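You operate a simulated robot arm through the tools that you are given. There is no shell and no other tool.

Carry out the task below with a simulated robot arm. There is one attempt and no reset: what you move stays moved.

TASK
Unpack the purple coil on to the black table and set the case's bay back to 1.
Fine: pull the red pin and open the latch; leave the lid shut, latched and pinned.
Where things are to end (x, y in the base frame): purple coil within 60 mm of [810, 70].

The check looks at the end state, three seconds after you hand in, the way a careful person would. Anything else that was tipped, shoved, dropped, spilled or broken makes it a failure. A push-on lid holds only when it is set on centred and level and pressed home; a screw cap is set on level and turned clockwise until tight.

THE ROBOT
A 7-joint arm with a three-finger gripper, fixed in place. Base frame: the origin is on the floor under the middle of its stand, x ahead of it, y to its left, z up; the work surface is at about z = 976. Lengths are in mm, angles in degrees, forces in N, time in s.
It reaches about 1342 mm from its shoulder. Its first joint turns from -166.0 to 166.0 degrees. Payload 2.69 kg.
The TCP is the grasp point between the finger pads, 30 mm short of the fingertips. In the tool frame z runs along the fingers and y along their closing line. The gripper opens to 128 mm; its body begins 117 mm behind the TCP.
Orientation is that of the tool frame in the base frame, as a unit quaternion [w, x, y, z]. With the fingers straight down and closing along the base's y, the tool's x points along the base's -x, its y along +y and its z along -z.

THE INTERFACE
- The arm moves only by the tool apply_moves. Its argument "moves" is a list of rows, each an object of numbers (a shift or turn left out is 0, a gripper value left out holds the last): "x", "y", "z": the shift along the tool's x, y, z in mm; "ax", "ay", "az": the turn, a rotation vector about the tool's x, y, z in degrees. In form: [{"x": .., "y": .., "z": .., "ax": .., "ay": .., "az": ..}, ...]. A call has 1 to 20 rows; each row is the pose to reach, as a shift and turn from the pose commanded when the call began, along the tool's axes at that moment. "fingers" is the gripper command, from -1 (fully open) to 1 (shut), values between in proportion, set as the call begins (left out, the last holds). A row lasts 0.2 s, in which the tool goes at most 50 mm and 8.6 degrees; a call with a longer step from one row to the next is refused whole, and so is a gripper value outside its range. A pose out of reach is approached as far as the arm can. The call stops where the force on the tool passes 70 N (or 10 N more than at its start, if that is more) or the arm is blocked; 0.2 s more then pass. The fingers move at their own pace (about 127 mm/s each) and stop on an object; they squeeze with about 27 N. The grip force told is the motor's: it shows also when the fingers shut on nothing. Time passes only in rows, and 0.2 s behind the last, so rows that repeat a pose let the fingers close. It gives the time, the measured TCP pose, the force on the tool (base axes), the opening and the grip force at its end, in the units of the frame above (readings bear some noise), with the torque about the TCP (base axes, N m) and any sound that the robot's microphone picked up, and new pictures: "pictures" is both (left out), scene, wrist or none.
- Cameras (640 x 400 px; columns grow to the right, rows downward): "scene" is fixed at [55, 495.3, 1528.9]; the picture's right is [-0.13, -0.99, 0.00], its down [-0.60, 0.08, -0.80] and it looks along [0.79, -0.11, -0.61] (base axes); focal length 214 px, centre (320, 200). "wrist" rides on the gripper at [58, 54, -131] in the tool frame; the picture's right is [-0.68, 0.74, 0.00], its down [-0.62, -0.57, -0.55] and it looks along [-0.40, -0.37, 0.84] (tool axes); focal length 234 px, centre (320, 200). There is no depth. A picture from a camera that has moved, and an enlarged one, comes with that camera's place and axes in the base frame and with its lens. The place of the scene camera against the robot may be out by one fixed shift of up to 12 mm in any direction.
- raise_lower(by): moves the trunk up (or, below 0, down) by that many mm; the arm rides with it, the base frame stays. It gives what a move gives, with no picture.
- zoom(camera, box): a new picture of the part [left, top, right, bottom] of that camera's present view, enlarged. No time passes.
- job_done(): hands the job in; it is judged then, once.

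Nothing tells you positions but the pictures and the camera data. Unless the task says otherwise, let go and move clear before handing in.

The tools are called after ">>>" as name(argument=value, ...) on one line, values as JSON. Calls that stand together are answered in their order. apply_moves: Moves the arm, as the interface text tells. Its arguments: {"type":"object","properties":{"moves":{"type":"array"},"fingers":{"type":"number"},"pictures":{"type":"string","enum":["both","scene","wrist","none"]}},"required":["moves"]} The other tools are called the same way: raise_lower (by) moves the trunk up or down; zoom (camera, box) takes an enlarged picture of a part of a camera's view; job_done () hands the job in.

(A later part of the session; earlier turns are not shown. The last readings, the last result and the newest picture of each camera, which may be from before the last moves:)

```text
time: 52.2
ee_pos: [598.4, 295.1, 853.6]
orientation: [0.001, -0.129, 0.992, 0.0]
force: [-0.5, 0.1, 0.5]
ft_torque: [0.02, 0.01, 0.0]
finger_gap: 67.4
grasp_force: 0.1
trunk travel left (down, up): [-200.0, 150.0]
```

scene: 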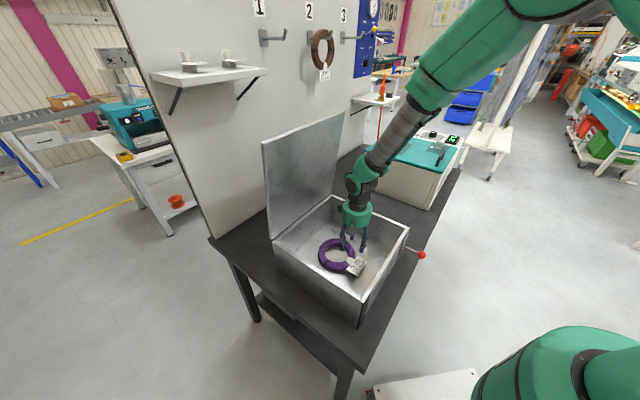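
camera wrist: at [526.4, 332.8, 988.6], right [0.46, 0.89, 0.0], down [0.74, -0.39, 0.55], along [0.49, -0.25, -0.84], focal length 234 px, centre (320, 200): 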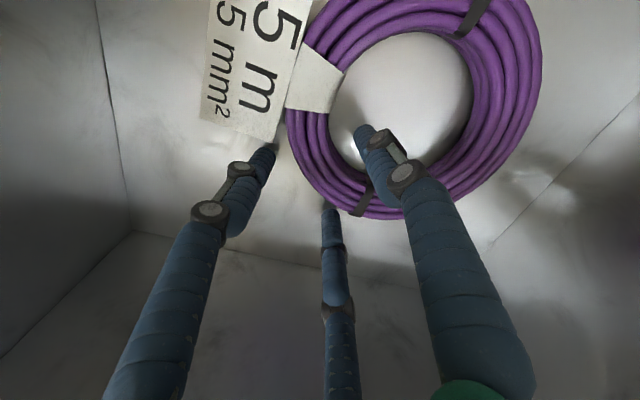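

No contact yet, so I'll keep going in small steps.

>>> apply_moves(moves=[{"z": 2}, {"z": 4}], pictures="none")

>>> zoom(camera="wrist", box=[220, 80, 420, 230])

>>> zoom(camera="scene", box=[300, 200, 400, 280])

```text
time: 52.8
ee_pos: [598.3, 295.6, 850.7]
orientation: [0.003, -0.13, 0.991, 0.002]
force: [-3.3, 0.7, 21.9]
ft_torque: [-0.68, 0.78, -0.17]
finger_gap: 70.4
grasp_force: 1.7
trunk travel left (down, up): [-200.0, 150.0]
```

```text
2.67 times, centred on (320, 155) of wrist
camera zoom: at [526.5, 333.1, 981.6], right [0.46, 0.89, 0.0], down [0.74, -0.39, 0.55], along [0.49, -0.25, -0.83], focal length 624 px, centre (320, 320)
```

zoom: 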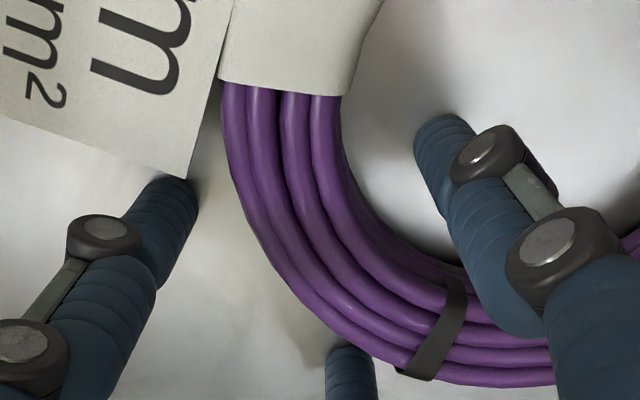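

```text
5.00 times, centred on (350, 240) of scene
camera zoom: at [55.0, 495.3, 1528.9], right [-0.13, -0.99, 0.0], down [-0.6, 0.08, -0.8], along [0.79, -0.11, -0.61], focal length 1072 px, centre (170, 0)
```

zoom: 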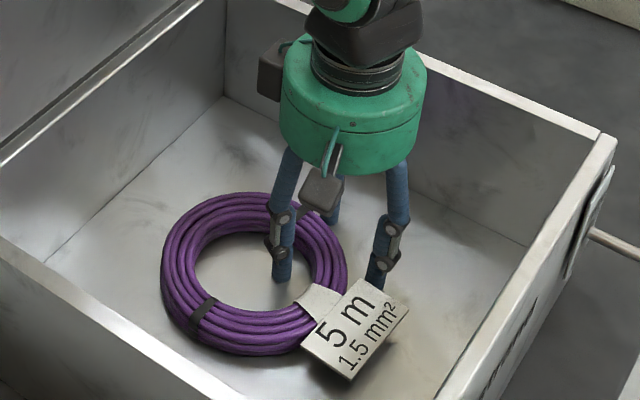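

Only the finger next to the tag touched, most likely the tag's corner. I'll lift, shift 15° around the ring away from the tag, and try again.

>>> apply_moves(moves=[{"z": -15}, {"z": -35}], pictures="none")

>>> apply_moves(moves=[{"x": -8.9, "y": 1.3, "az": -7.5}, {"x": -17.8, "y": 2.6, "az": -15}, {"x": -17.8, "y": 2.6, "az": -15}], pictures="wrist")

>>> zoom(camera="wrist", box=[220, 80, 420, 230])

```text
time: 53.4
ee_pos: [596.7, 293.7, 884.1]
orientation: [0.0, -0.13, 0.992, 0.0]
force: [-0.2, 0.1, -0.6]
ft_torque: [0.03, -0.03, 0.0]
finger_gap: 67.4
grasp_force: 0.0
trunk travel left (down, up): [-200.0, 150.0]
```

```text
time: 54.2
ee_pos: [614.4, 303.4, 882.8]
orientation: [0.001, -0.259, 0.966, 0.0]
force: [0.4, -0.7, 0.4]
ft_torque: [-0.04, 0.02, -0.01]
finger_gap: 67.2
grasp_force: 0.1
trunk travel left (down, up): [-200.0, 150.0]
camera wrist: at [535.8, 320.4, 1014.9], right [0.22, 0.98, 0.0], down [0.82, -0.18, 0.55], along [0.54, -0.12, -0.84], focal length 234 px, centre (320, 200)
```

wrist: 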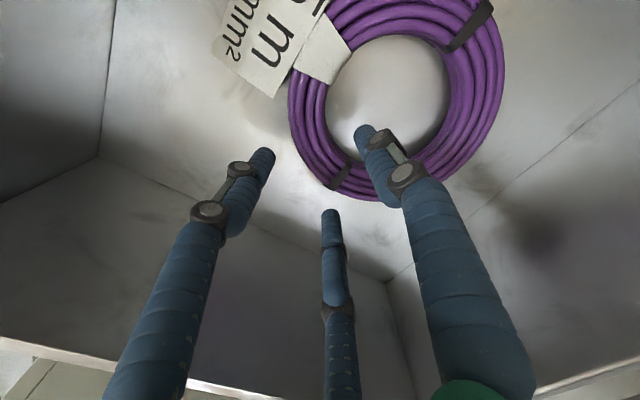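

```text
2.67 times, centred on (320, 155) of wrist
camera zoom: at [535.8, 320.4, 1014.9], right [0.22, 0.98, 0.0], down [0.82, -0.18, 0.55], along [0.54, -0.12, -0.84], focal length 624 px, centre (320, 320)
```

zoom: 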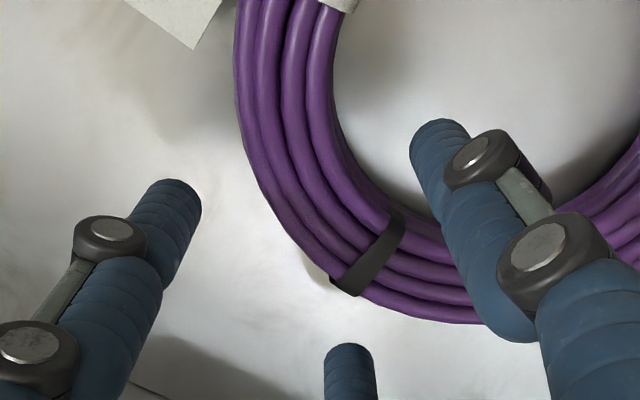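

The tag is now well clear of the left finger. I'll descend again.

>>> apply_moves(moves=[{"z": 12}, {"z": 24}, {"z": 29}], pictures="none")

>>> apply_moves(moves=[{"z": 2}, {"z": 4}], pictures="none")

```text
time: 55.0
ee_pos: [613.3, 301.6, 854.5]
orientation: [0.0, -0.257, 0.966, 0.0]
force: [0.3, -0.3, -0.7]
ft_torque: [-0.02, -0.03, 0.02]
finger_gap: 67.0
grasp_force: 0.0
trunk travel left (down, up): [-200.0, 150.0]
```

```text
time: 55.6
ee_pos: [614.6, 303.4, 851.6]
orientation: [0.001, -0.257, 0.966, 0.0]
force: [-1.6, 0.0, 2.1]
ft_torque: [-0.09, 0.09, -0.03]
finger_gap: 67.8
grasp_force: 0.4
trunk travel left (down, up): [-200.0, 150.0]
```

The tips just touch the floor at TCP z≈851. I'll raise 3 mm and close on the coil bundle.

>>> apply_moves(moves=[{"z": -3}, {"z": -3}], pictures="none")

>>> apply_moves(moves=[{"z": 0}, {"z": 0}, {"z": 0}, {"z": 0}], fingers=1, pictures="both")

>>> zoom(camera="wrist", box=[220, 80, 420, 230])

```text
time: 56.2
ee_pos: [613.7, 302.3, 855.4]
orientation: [0.0, -0.258, 0.966, 0.0]
force: [0.0, 0.4, -0.1]
ft_torque: [0.04, -0.05, 0.0]
finger_gap: 67.4
grasp_force: 0.0
trunk travel left (down, up): [-200.0, 150.0]
```

```text
time: 57.2
ee_pos: [614.9, 301.7, 854.3]
orientation: [0.001, -0.258, 0.966, 0.0]
force: [1.5, 1.3, 0.5]
ft_torque: [0.15, -0.31, -0.01]
finger_gap: 37.8
grasp_force: 26.4
trunk travel left (down, up): [-200.0, 150.0]
camera wrist: at [535.8, 320.6, 985.0], right [0.22, 0.98, 0.0], down [0.81, -0.18, 0.55], along [0.54, -0.12, -0.84], focal length 234 px, centre (320, 200)
```

scene: 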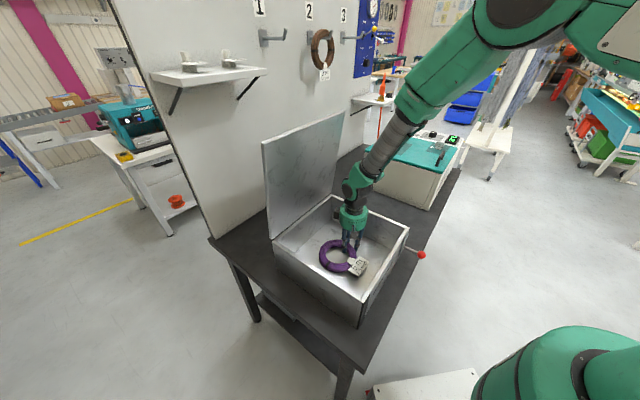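
wrist: 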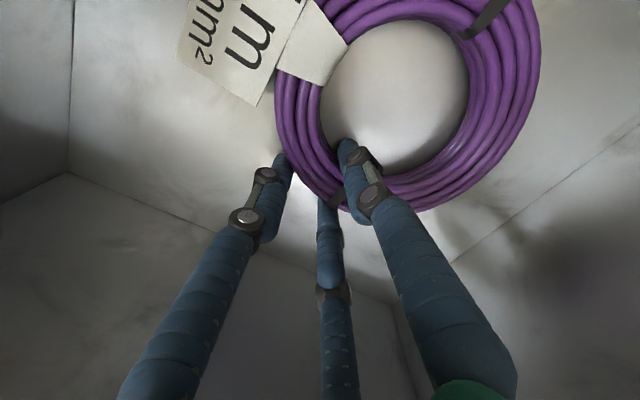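

```text
2.67 times, centred on (320, 155) of wrist
camera zoom: at [535.8, 320.6, 985.0], right [0.22, 0.98, 0.0], down [0.81, -0.18, 0.55], along [0.54, -0.12, -0.84], focal length 624 px, centre (320, 320)
```

zoom: 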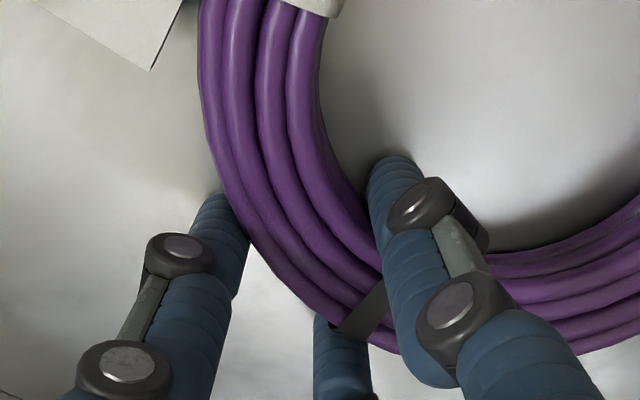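

The grip matches the predicted width. I'll lift slowly and watch that the coil comes along.

>>> apply_moves(moves=[{"z": -8}, {"z": -18}, {"z": -30}, {"z": -45}, {"z": -60}], pictures="both")

>>> zoom(camera="scene", box=[290, 180, 410, 280])

```text
time: 58.4
ee_pos: [614.2, 303.1, 914.8]
orientation: [0.001, -0.258, 0.966, 0.0]
force: [-0.5, -0.5, -0.9]
ft_torque: [0.0, 0.01, 0.02]
finger_gap: 2.1
grasp_force: 26.4
trunk travel left (down, up): [-200.0, 150.0]
camera wrist: at [535.7, 320.3, 1045.3], right [0.22, 0.98, 0.0], down [0.82, -0.18, 0.55], along [0.54, -0.12, -0.84], focal length 234 px, centre (320, 200)
```

scene: 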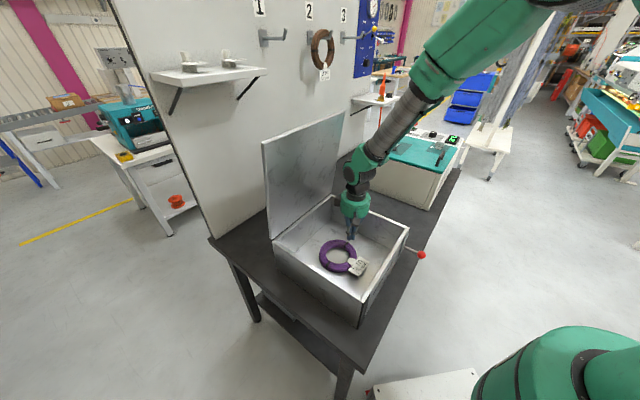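
wrist: 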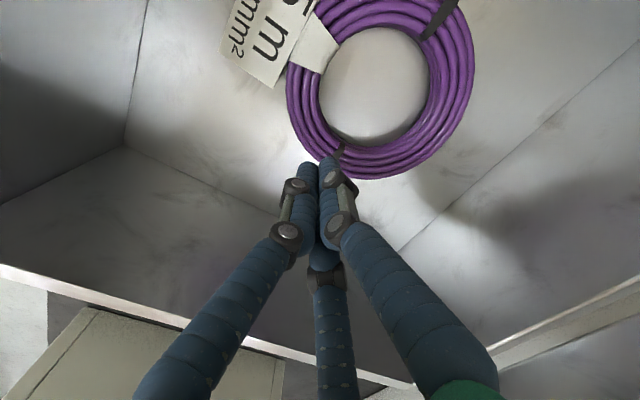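

```text
4.00 times, centred on (350, 230) of scene
camera zoom: at [55.0, 495.3, 1528.9], right [-0.13, -0.99, 0.0], down [-0.6, 0.08, -0.8], along [0.79, -0.11, -0.61], focal length 858 px, centre (200, 80)
```

zoom: 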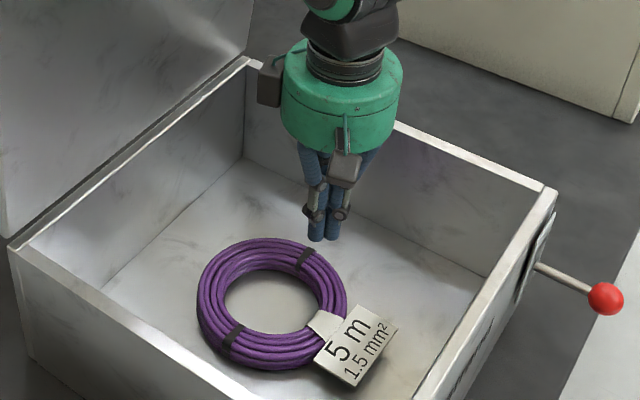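

The fingers slipped over the rounded bundle because I was a few millimetres too high. I'll reopen, re-measure the coil, and grip lower.

>>> apply_moves(moves=[{"z": 0}, {"z": 0}, {"z": 0}], fingers=0.1, pictures="wrist")

>>> zoom(camera="wrist", box=[220, 0, 500, 200])

```text
time: 59.2
ee_pos: [615.0, 302.8, 914.0]
orientation: [0.001, -0.258, 0.966, 0.0]
force: [0.5, -0.9, -0.1]
ft_torque: [-0.02, -0.01, 0.0]
finger_gap: 57.6
grasp_force: 0.1
trunk travel left (down, up): [-200.0, 150.0]
camera wrist: at [535.8, 320.4, 1045.1], right [0.22, 0.98, 0.0], down [0.82, -0.18, 0.55], along [0.54, -0.12, -0.84], focal length 234 px, centre (320, 200)
```

wrist: 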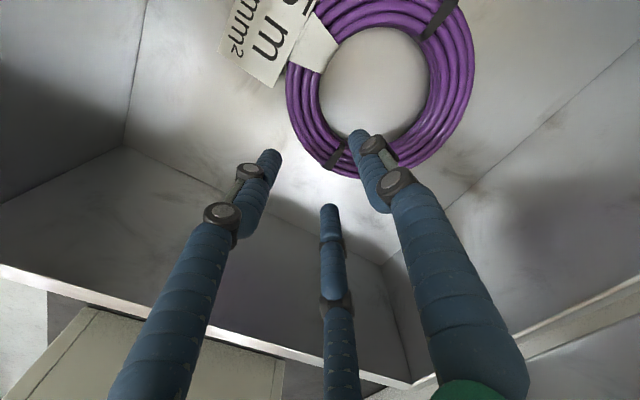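

```text
2.00 times, centred on (360, 100) of wrist
camera zoom: at [535.8, 320.4, 1045.1], right [0.22, 0.98, 0.0], down [0.82, -0.18, 0.55], along [0.54, -0.12, -0.84], focal length 468 px, centre (240, 400)
```

zoom: 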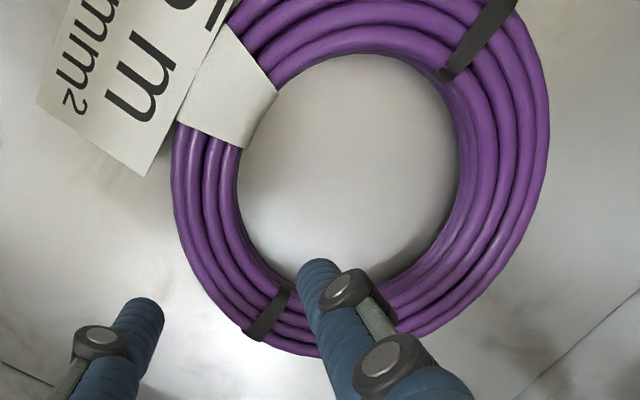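

The coil barely moved; its centre is at about (581, 359). I'll descend with slightly narrower fingers until the tips touch the floor.

>>> apply_moves(moves=[{"z": 20}, {"z": 40}, {"z": 55}, {"z": 61}], fingers=0.19, pictures="none")

>>> apply_moves(moves=[{"z": 1.5}, {"z": 3}, {"z": 4}], pictures="none")

```text
time: 60.2
ee_pos: [614.1, 302.4, 853.2]
orientation: [0.001, -0.258, 0.966, 0.0]
force: [-0.1, 0.0, -0.6]
ft_torque: [0.06, 0.02, 0.0]
finger_gap: 51.6
grasp_force: 0.1
trunk travel left (down, up): [-200.0, 150.0]
```

```text
time: 61.0
ee_pos: [614.4, 303.3, 852.6]
orientation: [0.003, -0.257, 0.966, 0.001]
force: [-11.2, -5.6, 60.7]
ft_torque: [0.3, 1.01, -1.34]
finger_gap: 52.6
grasp_force: 16.9
trunk travel left (down, up): [-200.0, 150.0]
```

That force came on sooner than expected, so a finger may be on the coil. I'll back up and look.

>>> apply_moves(moves=[{"z": -5}, {"z": -5}], pictures="both")

>>> zoom(camera="wrist", box=[220, 80, 420, 230])

>>> zoom(camera="scene", box=[300, 200, 400, 280])

```text
time: 61.6
ee_pos: [613.7, 301.3, 852.8]
orientation: [0.0, -0.258, 0.966, 0.0]
force: [-0.4, 0.4, 0.1]
ft_torque: [0.01, 0.04, 0.02]
finger_gap: 51.9
grasp_force: 0.0
trunk travel left (down, up): [-200.0, 150.0]
camera wrist: at [535.0, 320.1, 983.6], right [0.22, 0.98, 0.0], down [0.82, -0.18, 0.55], along [0.54, -0.12, -0.84], focal length 234 px, centre (320, 200)
```

scene: 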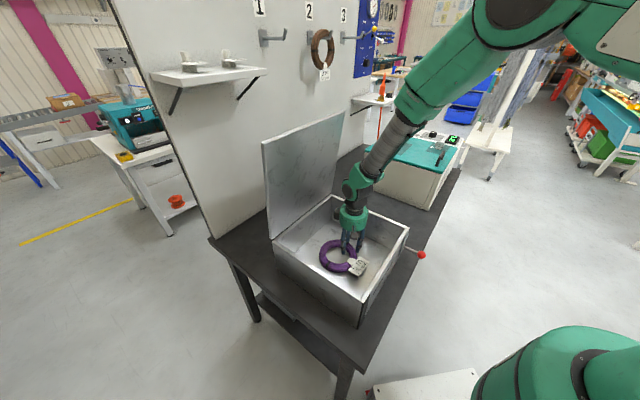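
wrist: 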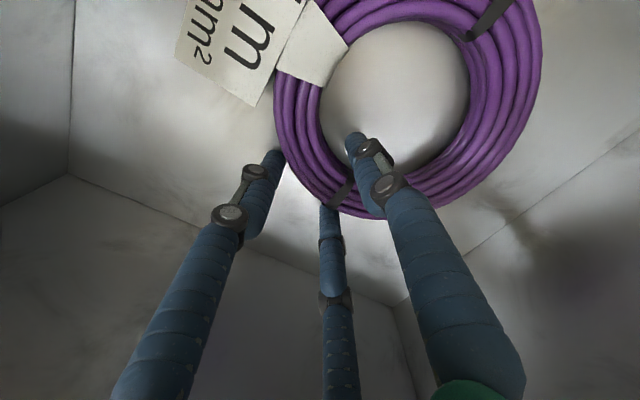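

```text
2.67 times, centred on (320, 155) of wrist
camera zoom: at [535.0, 320.1, 983.6], right [0.22, 0.98, 0.0], down [0.82, -0.18, 0.55], along [0.54, -0.12, -0.84], focal length 624 px, centre (320, 320)
```

zoom: 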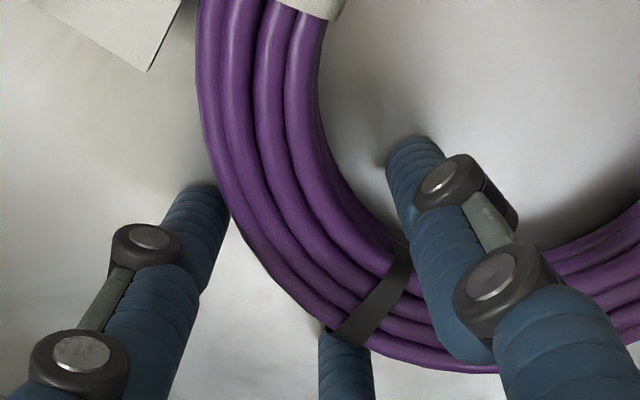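

```text
5.00 times, centred on (350, 240) of scene
camera zoom: at [55.0, 495.3, 1528.9], right [-0.13, -0.99, 0.0], down [-0.6, 0.08, -0.8], along [0.79, -0.11, -0.61], focal length 1072 px, centre (170, 0)
```

zoom: 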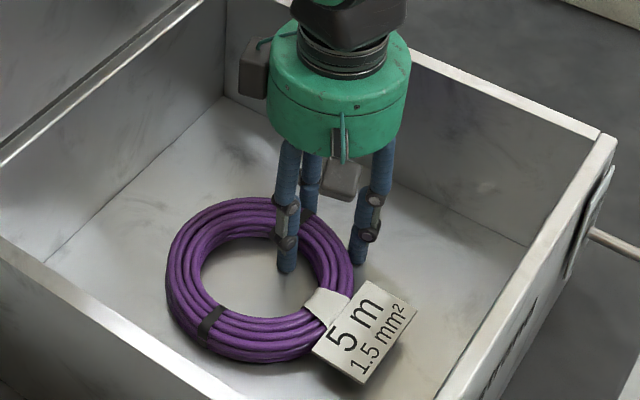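

Holding only the rim likely let the coil's weight lever it out of the grip. Instead I'll put all three fingers inside the ring and open them outward, so the coil is held level about its centre. First I'll lift clear and move over the ring centre.

>>> apply_moves(moves=[{"z": -15}, {"z": -35}, {"z": -60}], pictures="none")

>>> apply_moves(moves=[{"x": -0.1, "y": 16.6, "az": -7.5}, {"x": -0.2, "y": 33, "az": -15}, {"x": -0.4, "y": 50, "az": -22.5}, {"x": -0.5, "y": 66.3, "az": -30}, {"x": -0.5, "y": 66.3, "az": -30}], fingers=0.55, pictures="both")

>>> zoom(camera="wrist", box=[200, 50, 440, 230])

```text
time: 62.4
ee_pos: [613.6, 302.6, 914.2]
orientation: [0.001, -0.258, 0.966, 0.001]
force: [-0.2, 0.0, 0.5]
ft_torque: [-0.02, -0.01, 0.0]
finger_gap: 51.9
grasp_force: 0.1
trunk travel left (down, up): [-200.0, 150.0]
```

```text
time: 63.6
ee_pos: [581.7, 361.6, 914.5]
orientation: [0.001, -0.5, 0.866, 0.0]
force: [0.1, -1.2, 0.2]
ft_torque: [-0.06, 0.0, 0.02]
finger_gap: 28.6
grasp_force: 0.0
trunk travel left (down, up): [-200.0, 150.0]
camera wrist: at [504.4, 337.5, 1044.9], right [-0.3, 0.95, 0.0], down [0.8, 0.25, 0.55], along [0.52, 0.17, -0.84], focal length 234 px, centre (320, 200)
```

scene: 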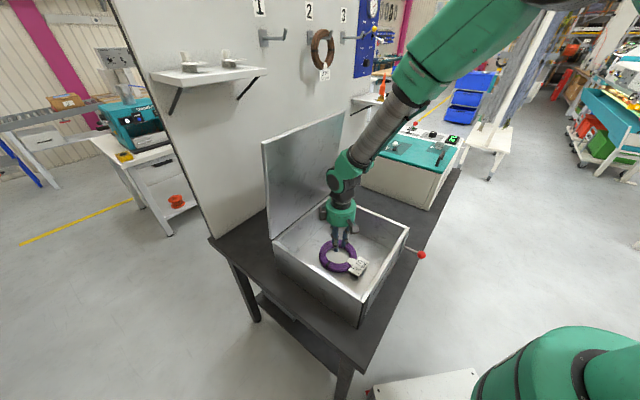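
wrist: 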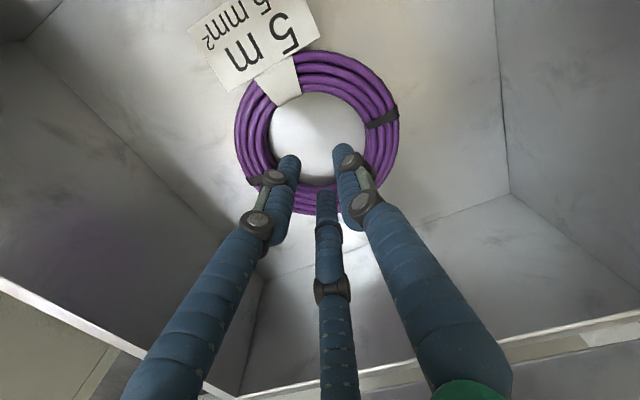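

```text
2.22 times, centred on (320, 140) of wrist
camera zoom: at [504.4, 337.5, 1044.9], right [-0.3, 0.95, 0.0], down [0.8, 0.25, 0.55], along [0.52, 0.17, -0.84], focal length 520 px, centre (320, 333)
```

zoom: 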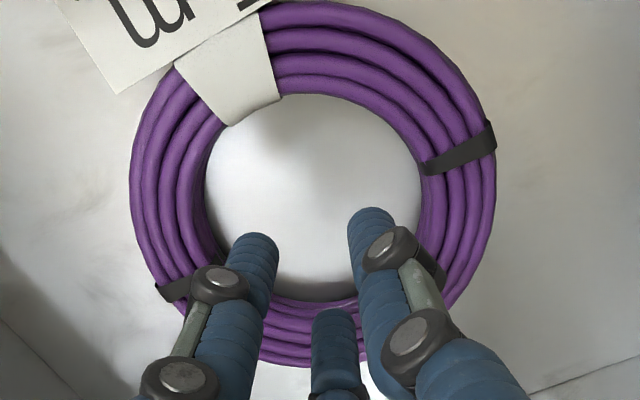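

I'm nearly centred in the ring. I'll descend with the fingers together inside it, in guarded steps.

>>> apply_moves(moves=[{"x": 2, "y": -0.5, "z": 15}, {"x": 4, "y": -1, "z": 30}, {"x": 4, "y": -1, "z": 45}, {"x": 4, "y": -1, "z": 56}], pictures="wrist")

>>> apply_moves(moves=[{"z": 1}, {"z": 2}], pictures="none")

```text
time: 64.6
ee_pos: [580.2, 355.4, 857.0]
orientation: [0.001, -0.499, 0.866, 0.001]
force: [-0.7, -0.1, 0.0]
ft_torque: [-0.02, 0.0, 0.03]
finger_gap: 28.6
grasp_force: 0.1
trunk travel left (down, up): [-200.0, 150.0]
camera wrist: at [503.3, 332.6, 988.2], right [-0.3, 0.95, 0.0], down [0.8, 0.25, 0.55], along [0.52, 0.16, -0.84], focal length 234 px, centre (320, 200)
```

wrist: 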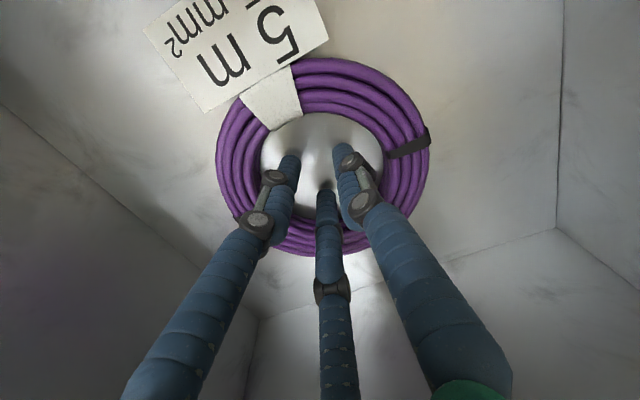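

```text
time: 65.2
ee_pos: [580.9, 355.9, 855.3]
orientation: [0.001, -0.499, 0.866, 0.0]
force: [-0.6, 0.2, -0.7]
ft_torque: [0.0, -0.02, 0.02]
finger_gap: 29.0
grasp_force: 0.0
trunk travel left (down, up): [-200.0, 150.0]
```

>>> apply_moves(moves=[{"z": 1}, {"z": 1.5}], pictures="none")

>>> apply_moves(moves=[{"z": 0}, {"z": 0}, {"z": 0}], fingers=-0.05, pictures="wrist")

>>> zoom(camera="wrist", box=[200, 50, 440, 230])

```text
time: 65.8
ee_pos: [579.7, 356.3, 852.8]
orientation: [0.001, -0.5, 0.866, 0.001]
force: [-0.4, -0.6, 0.5]
ft_torque: [0.03, -0.01, 0.02]
finger_gap: 28.8
grasp_force: 0.1
trunk travel left (down, up): [-200.0, 150.0]
```

```text
time: 66.6
ee_pos: [580.5, 355.5, 854.1]
orientation: [0.001, -0.5, 0.866, 0.0]
force: [-1.2, 1.0, -0.2]
ft_torque: [-0.02, 0.0, -0.02]
finger_gap: 66.2
grasp_force: 0.0
trunk travel left (down, up): [-200.0, 150.0]
camera wrist: at [503.4, 333.1, 984.7], right [-0.3, 0.95, 0.0], down [0.8, 0.25, 0.55], along [0.52, 0.16, -0.84], focal length 234 px, centre (320, 200)
```

wrist: 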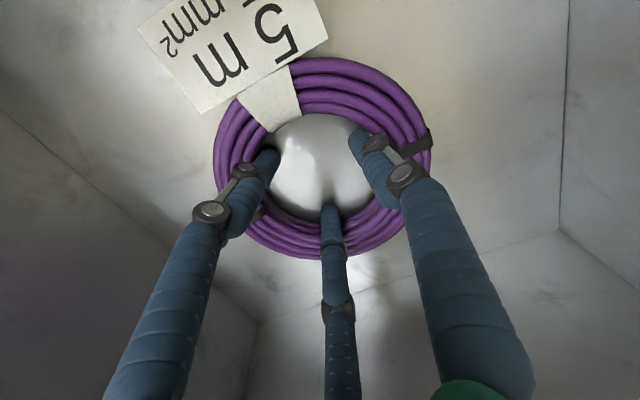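

```text
2.22 times, centred on (320, 140) of wrist
camera zoom: at [503.4, 333.1, 984.7], right [-0.3, 0.95, 0.0], down [0.8, 0.25, 0.55], along [0.52, 0.16, -0.84], focal length 520 px, centre (320, 333)
```

zoom: 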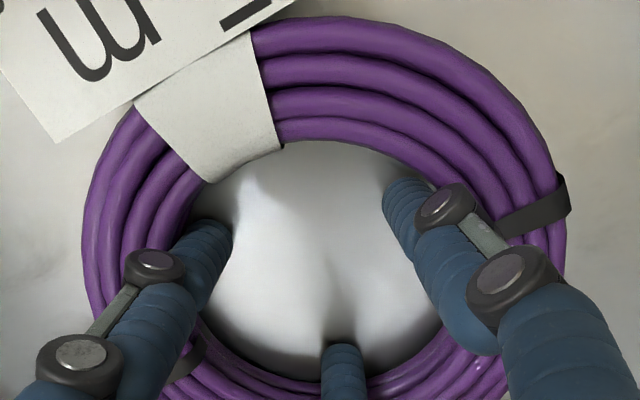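

The fingers are close to the inner wall all around. I'll go down another 1.5 mm and push them outward.

>>> apply_moves(moves=[{"z": 1}, {"z": 1.5}, {"z": 1.5}], pictures="none")

>>> apply_moves(moves=[{"z": 0}, {"z": 0}, {"z": 0}, {"z": 0}], fingers=-1, pictures="wrist")

>>> zoom(camera="wrist", box=[200, 50, 440, 230])

```text
time: 67.4
ee_pos: [580.2, 355.7, 853.4]
orientation: [0.001, -0.499, 0.866, 0.0]
force: [-0.3, 0.7, 2.0]
ft_torque: [-0.01, -0.03, -0.02]
finger_gap: 66.7
grasp_force: 0.1
trunk travel left (down, up): [-200.0, 150.0]
```

```text
time: 68.4
ee_pos: [581.2, 354.9, 854.3]
orientation: [0.001, -0.499, 0.866, -0.001]
force: [-0.9, 0.0, 2.4]
ft_torque: [0.0, -0.02, 0.04]
finger_gap: 131.2
grasp_force: 1.7
trunk travel left (down, up): [-200.0, 150.0]
camera wrist: at [503.6, 332.8, 983.8], right [-0.3, 0.95, 0.0], down [0.8, 0.25, 0.55], along [0.53, 0.16, -0.83], focal length 234 px, centre (320, 200)
```

wrist: 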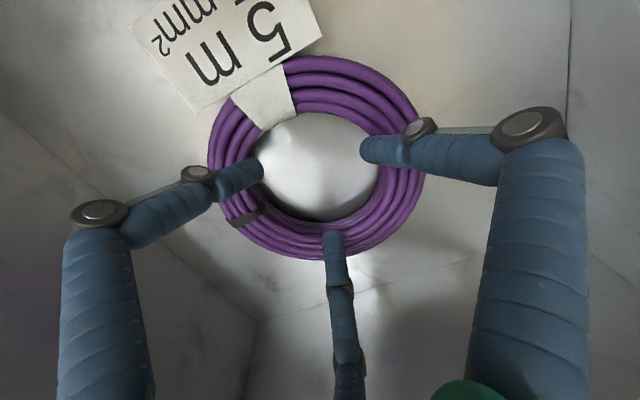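

```text
2.22 times, centred on (320, 140) of wrist
camera zoom: at [503.6, 332.8, 983.8], right [-0.3, 0.95, 0.0], down [0.8, 0.25, 0.55], along [0.53, 0.16, -0.83], focal length 520 px, centre (320, 333)
```

zoom: 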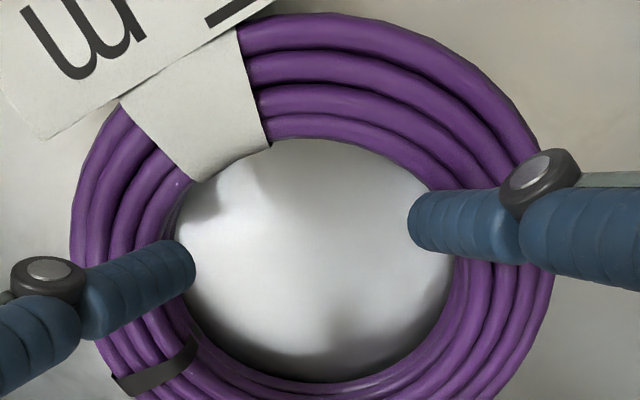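

Opening outward just folded the fingers over the coil with no holding force, so that won't work. I'll bring them back together inside the ring and lift clear.

>>> apply_moves(moves=[{"z": 0}, {"z": 0}, {"z": 0}, {"z": 0}], fingers=0.5, pictures="none")

>>> apply_moves(moves=[{"z": -15}, {"z": -35}, {"z": -60}, {"z": -90}], pictures="both")

```text
time: 69.4
ee_pos: [579.6, 354.6, 852.3]
orientation: [0.0, -0.5, 0.866, 0.001]
force: [0.0, -0.4, -0.3]
ft_torque: [-0.01, 0.01, 0.02]
finger_gap: 31.9
grasp_force: 0.1
trunk travel left (down, up): [-200.0, 150.0]
```

```text
time: 70.4
ee_pos: [580.2, 356.2, 943.3]
orientation: [0.001, -0.498, 0.867, 0.001]
force: [0.2, -0.2, -0.1]
ft_torque: [-0.03, 0.0, -0.01]
finger_gap: 31.8
grasp_force: 0.1
trunk travel left (down, up): [-200.0, 150.0]
camera wrist: at [503.6, 332.9, 1073.7], right [-0.3, 0.95, 0.0], down [0.8, 0.25, 0.55], along [0.52, 0.16, -0.84], focal length 234 px, centre (320, 200)
```

scene: 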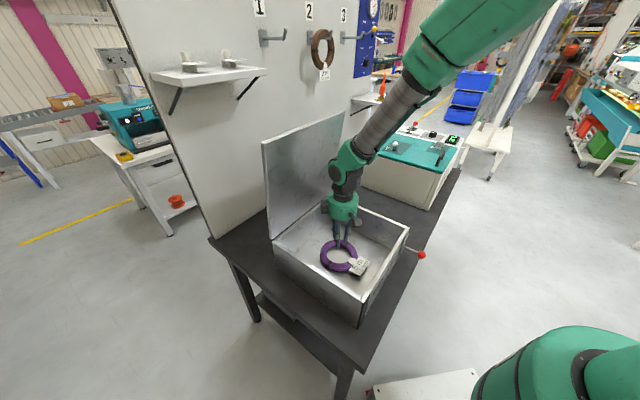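
wrist: 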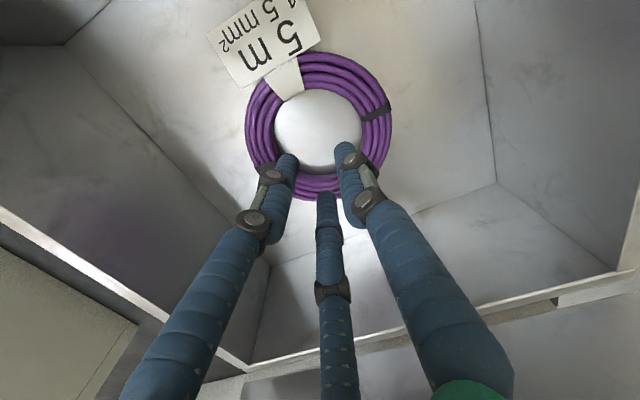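

>>> zoom(camera="wrist", box=[200, 20, 440, 200])

```text
2.22 times, centred on (320, 110) of wrist
camera zoom: at [503.6, 332.9, 1073.7], right [-0.3, 0.95, 0.0], down [0.8, 0.25, 0.55], along [0.52, 0.16, -0.84], focal length 520 px, centre (320, 400)
```

zoom: 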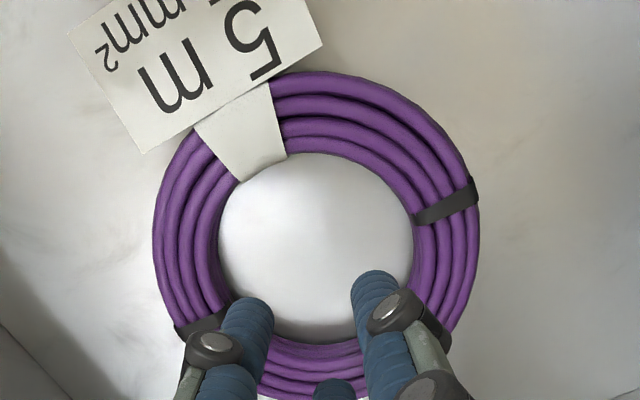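

The coil centre is now about (580, 355). I'll pinch the rim again on the side away from the robot, but low and slightly tilted, and then tip the coil up around its far edge while lifting so gravity doesn't lever it out. First I'll reposition.

>>> apply_moves(moves=[{"x": -2.4, "y": -4.4, "z": -1.4, "az": 7.5}, {"x": -4.9, "y": -8.7, "z": -2.8, "az": 15}, {"x": -7.3, "y": -13.1, "z": -4.2, "az": 22.5}, {"x": -9.7, "y": -17.4, "z": -5.6, "az": 30}, {"x": -12.2, "y": -21.8, "z": -7, "az": 37.5}, {"x": -14.6, "y": -26.1, "z": -8.4, "az": 45}, {"x": -17, "y": -30.5, "z": -9.7, "az": 52.5}, {"x": -19.5, "y": -34.8, "z": -11.1, "az": 60}, {"x": -21.9, "y": -39.2, "z": -12.5, "az": 67.5}, {"x": -24.3, "y": -43.5, "z": -13.9, "az": 75}, {"x": -26.8, "y": -47.9, "z": -15.3, "az": 82.5}, {"x": -29.2, "y": -52.2, "z": -16.7, "az": 90}], fingers=0.125, pictures="wrist")

>>> zoom(camera="wrist", box=[200, 20, 440, 200])

```text
time: 73.0
ee_pos: [640.9, 354.6, 959.7]
orientation: [0.001, 0.261, 0.965, 0.001]
force: [0.4, -0.5, 0.0]
ft_torque: [-0.01, 0.03, 0.0]
finger_gap: 55.9
grasp_force: 0.0
trunk travel left (down, up): [-200.0, 150.0]
camera wrist: at [616.0, 431.5, 1090.9], right [0.95, 0.3, 0.0], down [0.25, -0.8, 0.55], along [0.16, -0.52, -0.84], focal length 234 px, centre (320, 200)
```

wrist: 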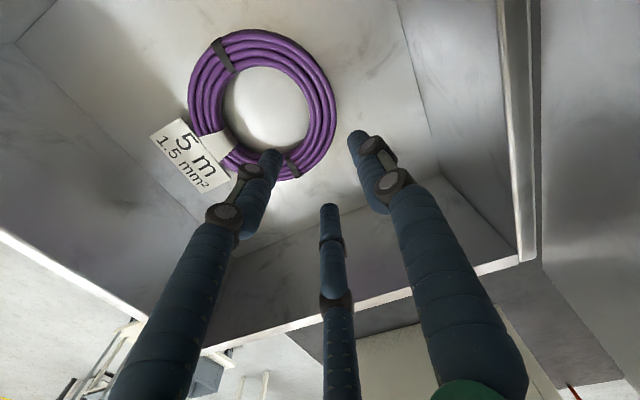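

```text
2.22 times, centred on (320, 110) of wrist
camera zoom: at [616.0, 431.5, 1090.9], right [0.95, 0.3, 0.0], down [0.25, -0.8, 0.55], along [0.16, -0.52, -0.84], focal length 520 px, centre (320, 400)
```

zoom: 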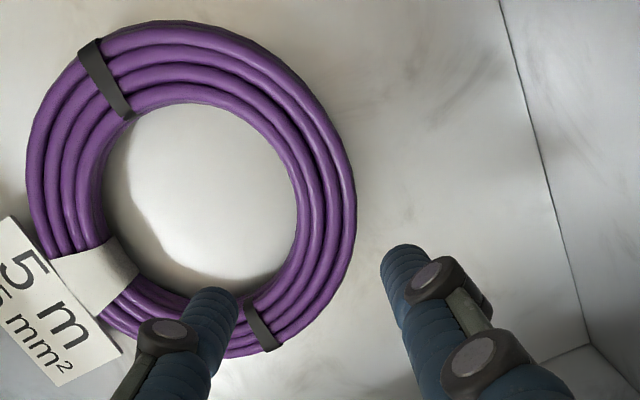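

Coil centre confirmed at about (579, 355). I'll tilt 8° and descend so one finger enters the ring and two go outside.

>>> apply_moves(moves=[{"z": 25, "ax": -1, "ay": -1.73}, {"z": 50, "ax": -2, "ay": -3.46}, {"z": 75, "ax": -3, "ay": -5.2}, {"z": 97, "ax": -4, "ay": -6.93}], pictures="wrist")

>>> zoom(camera="wrist", box=[200, 60, 440, 240])

```text
time: 74.0
ee_pos: [641.4, 354.9, 862.4]
orientation: [0.068, 0.259, 0.963, 0.02]
force: [0.3, -0.4, 1.1]
ft_torque: [0.02, 0.02, 0.0]
finger_gap: 55.9
grasp_force: 0.0
trunk travel left (down, up): [-200.0, 150.0]
camera wrist: at [598.6, 431.7, 989.5], right [0.94, 0.3, 0.14], down [0.17, -0.8, 0.58], along [0.28, -0.52, -0.81], focal length 234 px, centre (320, 200)
```

wrist: 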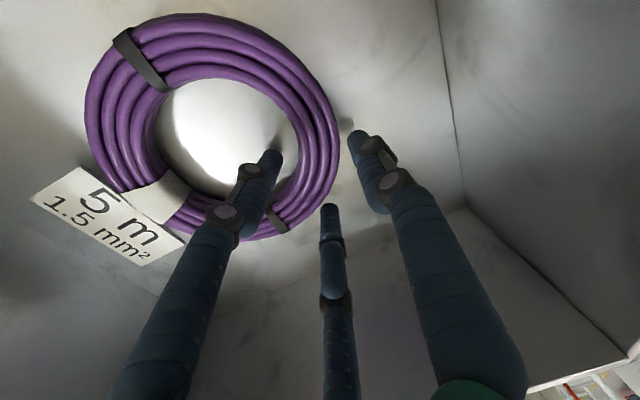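

```text
2.22 times, centred on (320, 150) of wrist
camera zoom: at [598.6, 431.7, 989.5], right [0.94, 0.3, 0.14], down [0.17, -0.8, 0.58], along [0.28, -0.52, -0.81], focal length 520 px, centre (320, 311)
```

zoom: 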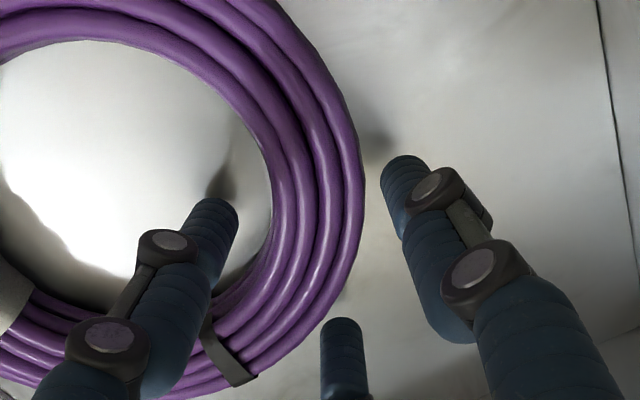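

Finger placement looks right: one inside, two outside. I'll ease down to floor contact.

>>> apply_moves(moves=[{"x": 0.3, "y": -0.2, "z": 2.5}, {"x": 0.6, "y": -0.35, "z": 5}], pictures="none")

>>> apply_moves(moves=[{"x": 0.15, "y": -0.1, "z": 1.2}, {"x": 0.3, "y": -0.15, "z": 2.2}], pictures="none")

```text
time: 74.6
ee_pos: [641.2, 355.6, 857.4]
orientation: [0.068, 0.259, 0.963, 0.019]
force: [-0.2, 0.3, 0.5]
ft_torque: [-0.02, -0.01, 0.0]
finger_gap: 56.1
grasp_force: 0.1
trunk travel left (down, up): [-200.0, 150.0]
```

```text
time: 75.2
ee_pos: [641.3, 355.0, 858.1]
orientation: [0.068, 0.258, 0.964, 0.019]
force: [-3.7, -4.0, 23.3]
ft_torque: [-0.16, 1.01, 0.2]
finger_gap: 57.4
grasp_force: 0.5
trunk travel left (down, up): [-200.0, 150.0]
```

The inner finger is on the floor. I'll raise 1 mm and close on the bundle.

>>> apply_moves(moves=[{"z": -1}, {"z": -1}, {"z": -1}, {"z": -1}, {"z": -1}], fingers=1, pictures="both")

>>> zoom(camera="wrist", box=[200, 60, 440, 240])

>>> zoom(camera="scene", box=[300, 200, 400, 280])

```text
time: 76.4
ee_pos: [640.1, 354.8, 856.3]
orientation: [0.068, 0.259, 0.963, 0.019]
force: [-3.5, 2.6, 8.9]
ft_torque: [0.1, 0.5, -0.01]
finger_gap: 36.2
grasp_force: 26.9
trunk travel left (down, up): [-200.0, 150.0]
camera wrist: at [597.4, 431.9, 982.7], right [0.94, 0.3, 0.13], down [0.17, -0.8, 0.58], along [0.28, -0.52, -0.81], focal length 234 px, centre (320, 200)
```

scene: 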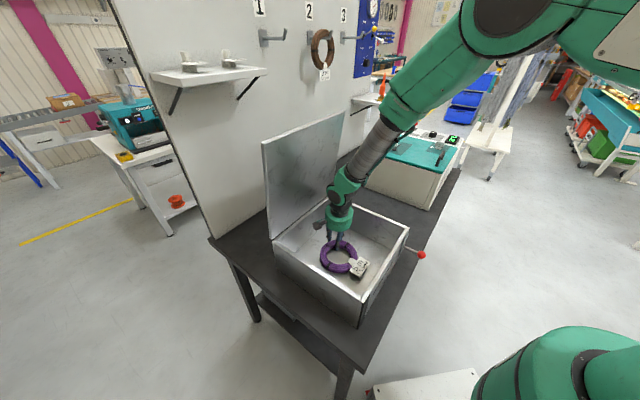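
wrist: 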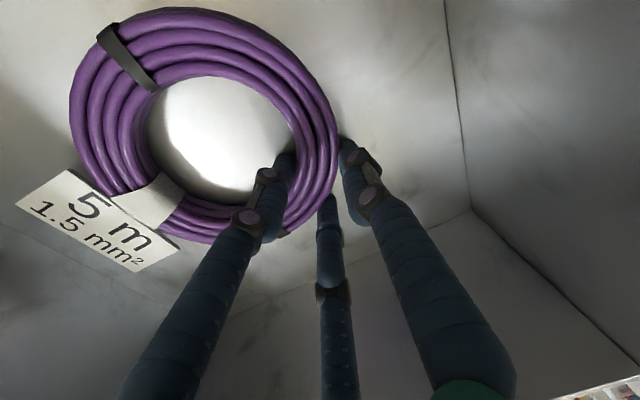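

```text
2.22 times, centred on (320, 150) of wrist
camera zoom: at [597.4, 431.9, 982.7], right [0.94, 0.3, 0.13], down [0.17, -0.8, 0.58], along [0.28, -0.52, -0.81], focal length 520 px, centre (320, 311)
```

zoom: 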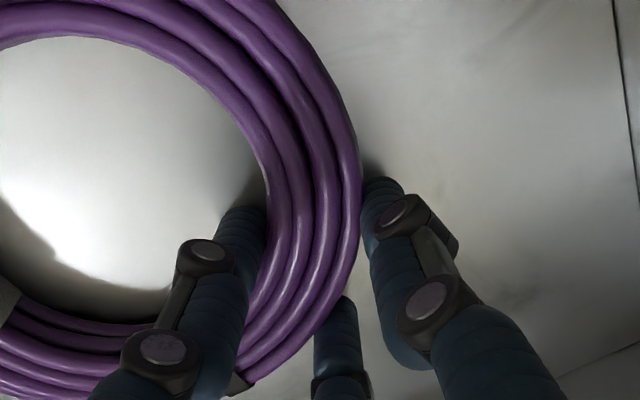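

```text
5.00 times, centred on (350, 240) of scene
camera zoom: at [55.0, 495.3, 1528.9], right [-0.13, -0.99, 0.0], down [-0.6, 0.08, -0.8], along [0.79, -0.11, -0.61], focal length 1072 px, centre (170, 0)
```

zoom: 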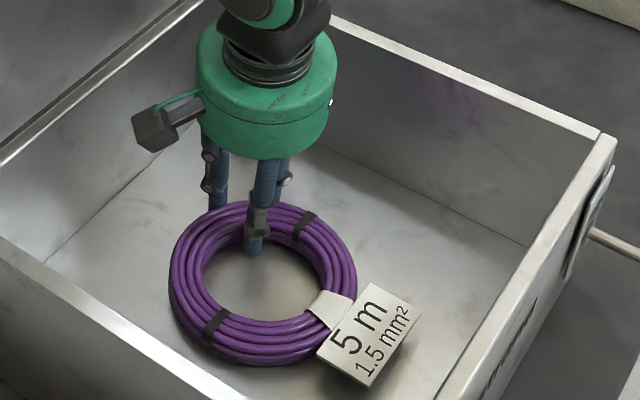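

The bundle is held (36 mm gap). Now I'll tip the coil up slowly around its far edge, turning the tool with it.

>>> apply_moves(moves=[{"x": 0.8, "y": -0.45, "z": -6, "ax": -1.25, "ay": -2.17}, {"x": 1.76, "y": -1.02, "z": -12.1, "ax": -2.5, "ay": -4.33}, {"x": 3.0, "y": -1.73, "z": -18.1, "ax": -3.75, "ay": -6.5}, {"x": 4.42, "y": -2.55, "z": -24, "ax": -5, "ay": -8.66}, {"x": 6.1, "y": -3.5, "z": -29.8, "ax": -6.25, "ay": -10.83}, {"x": 7.9, "y": -4.56, "z": -35.6, "ax": -7.5, "ay": -12.99}], pictures="both")

>>> zoom(camera="scene", box=[300, 190, 400, 280])

```text
time: 77.8
ee_pos: [625.1, 354.4, 890.5]
orientation: [0.193, 0.255, 0.946, 0.052]
force: [-3.1, -1.1, 3.3]
ft_torque: [-0.04, 0.81, 0.09]
finger_gap: 36.3
grasp_force: 27.2
trunk travel left (down, up): [-200.0, 150.0]
camera wrist: at [551.9, 431.4, 1001.3], right [0.88, 0.3, 0.37], down [0.01, -0.8, 0.6], along [0.48, -0.52, -0.71], focal length 234 px, centre (320, 200)
```

scene: 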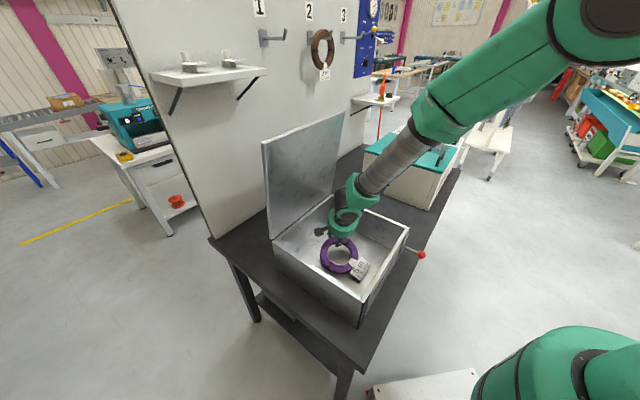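
wrist: 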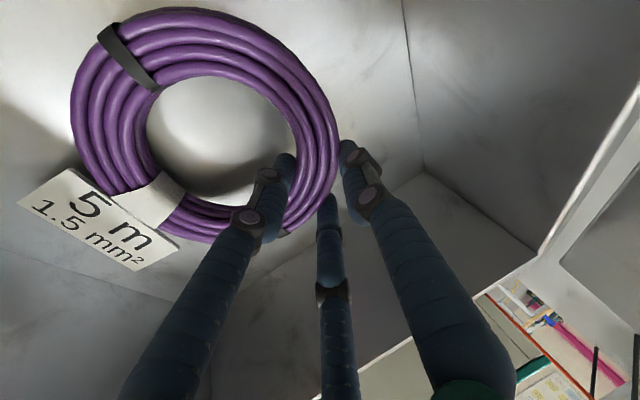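

```text
4.44 times, centred on (350, 235) of scene
camera zoom: at [55.0, 495.3, 1528.9], right [-0.13, -0.99, 0.0], down [-0.6, 0.08, -0.8], along [0.79, -0.11, -0.61], focal length 953 px, centre (187, 44)
```

zoom: 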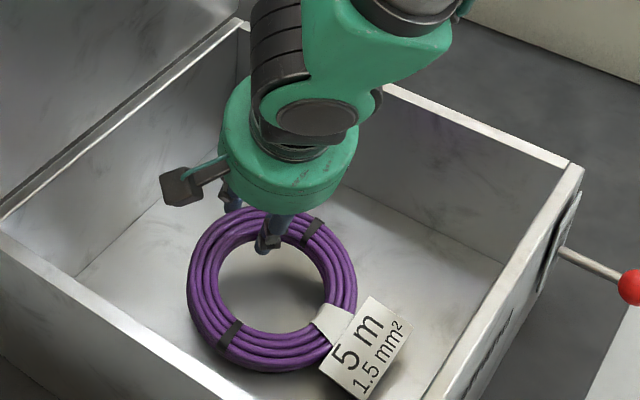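

The coil tilts with the tool and the grip holds. I'll continue tipping to about 45°.

>>> apply_moves(moves=[{"x": 0.8, "y": -0.45, "z": -6, "ax": -1.25, "ay": -2.17}, {"x": 1.74, "y": -1.0, "z": -12.1, "ax": -2.5, "ay": -4.33}, {"x": 3.0, "y": -1.73, "z": -18.1, "ax": -3.75, "ay": -6.5}, {"x": 4.44, "y": -2.56, "z": -24, "ax": -5, "ay": -8.66}, {"x": 6.1, "y": -3.5, "z": -29.8, "ax": -6.25, "ay": -10.83}, {"x": 7.97, "y": -4.6, "z": -35.6, "ax": -7.5, "ay": -12.99}, {"x": 10.1, "y": -5.8, "z": -41.3, "ax": -8.75, "ay": -15.16}, {"x": 12.3, "y": -7.1, "z": -46.8, "ax": -10, "ay": -17.32}, {"x": 14.9, "y": -8.6, "z": -52.2, "ax": -11.25, "ay": -19.49}, {"x": 17.6, "y": -10.2, "z": -57.5, "ax": -12.5, "ay": -21.65}], pictures="both")

>>> zoom(camera="scene", box=[290, 170, 410, 280])

```text
time: 80.0
ee_pos: [584.5, 355.1, 934.4]
orientation: [0.393, 0.237, 0.882, 0.105]
force: [-0.6, 0.5, 1.3]
ft_torque: [-0.26, 0.7, -0.06]
finger_gap: 37.0
grasp_force: 26.9
trunk travel left (down, up): [-200.0, 150.0]
camera wrist: at [470.1, 431.5, 1004.0], right [0.64, 0.3, 0.71], down [-0.24, -0.8, 0.55], along [0.73, -0.52, -0.44], focal length 234 px, centre (320, 200)
```

scene: 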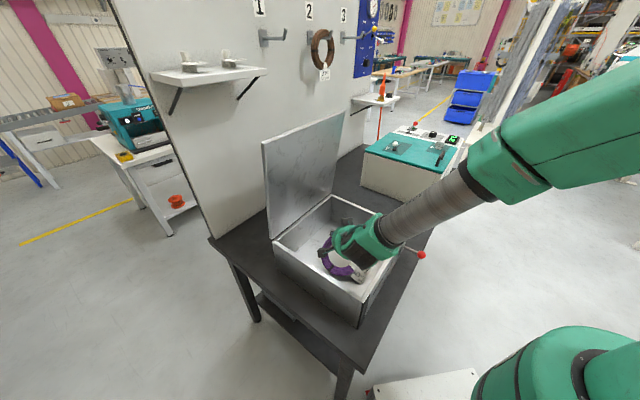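
wrist: 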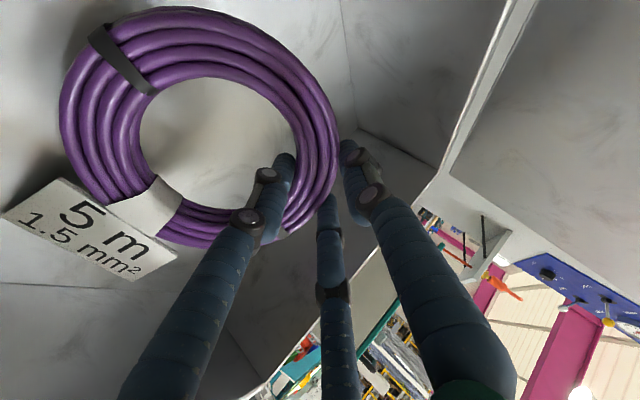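

```text
3.64 times, centred on (350, 225) of scene
camera zoom: at [55.0, 495.3, 1528.9], right [-0.13, -0.99, 0.0], down [-0.6, 0.08, -0.8], along [0.79, -0.11, -0.61], focal length 780 px, centre (211, 109)
```

zoom: 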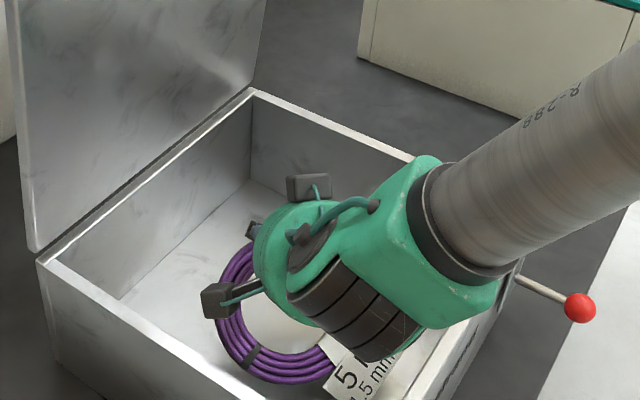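

The grip is steady and the coil is at about 40°. The forearm still has clearance over the front wall; I'll go on to about 55° before lifting off.

>>> apply_moves(moves=[{"x": 0.8, "y": -0.45, "z": -6, "ax": -1.25, "ay": -2.17}, {"x": 1.74, "y": -1.0, "z": -12.1, "ax": -2.5, "ay": -4.33}, {"x": 3.0, "y": -1.73, "z": -18.1, "ax": -3.75, "ay": -6.5}, {"x": 4.44, "y": -2.56, "z": -24, "ax": -5, "ay": -8.66}, {"x": 6.1, "y": -3.5, "z": -29.8, "ax": -6.25, "ay": -10.83}, {"x": 7.9, "y": -4.6, "z": -35.6, "ax": -7.5, "ay": -12.99}], pictures="both")

>>> zoom(camera="scene", box=[290, 170, 450, 300])

```text
time: 81.4
ee_pos: [563.1, 379.7, 993.9]
orientation: [0.497, 0.22, 0.832, 0.112]
force: [-0.9, 0.0, -4.8]
ft_torque: [0.01, -0.11, 0.02]
finger_gap: 34.8
grasp_force: 26.5
out of reach, approached as far as the arm can: row 2, 3, 4, 5, 6
trunk travel left (down, up): [-200.0, 150.0]
camera wrist: at [437.3, 460.2, 1033.7], right [0.46, 0.32, 0.82], down [-0.37, -0.77, 0.51], along [0.8, -0.54, -0.24], focal length 234 px, centre (320, 200)
```

scene: 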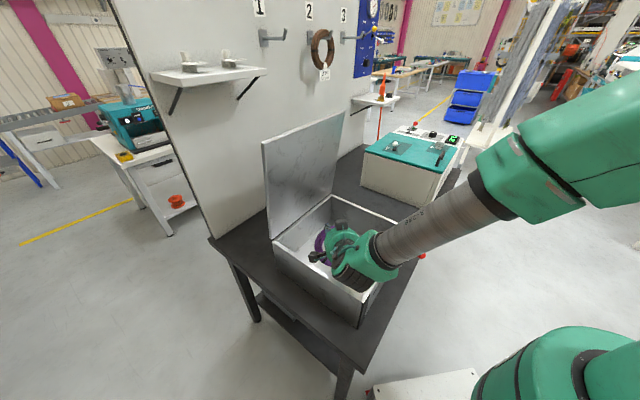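
wrist: 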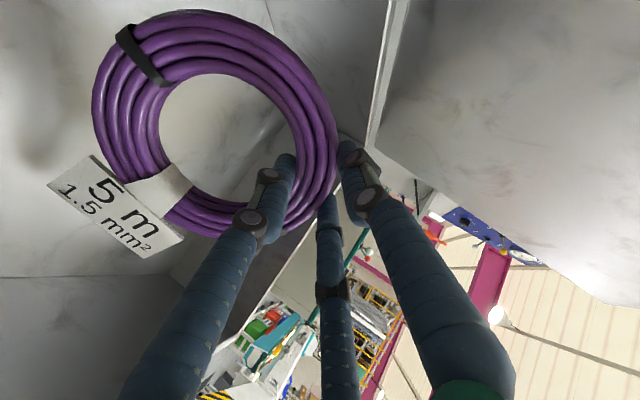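

```text
3.08 times, centred on (370, 235) of scene
camera zoom: at [55.0, 495.3, 1528.9], right [-0.13, -0.99, 0.0], down [-0.6, 0.08, -0.8], along [0.79, -0.11, -0.61], focal length 660 px, centre (166, 92)
```

zoom: 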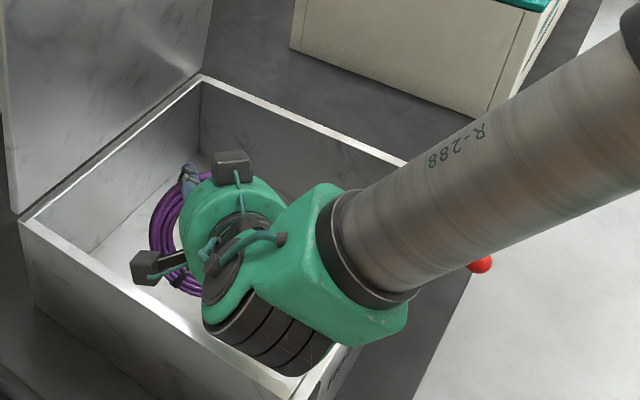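

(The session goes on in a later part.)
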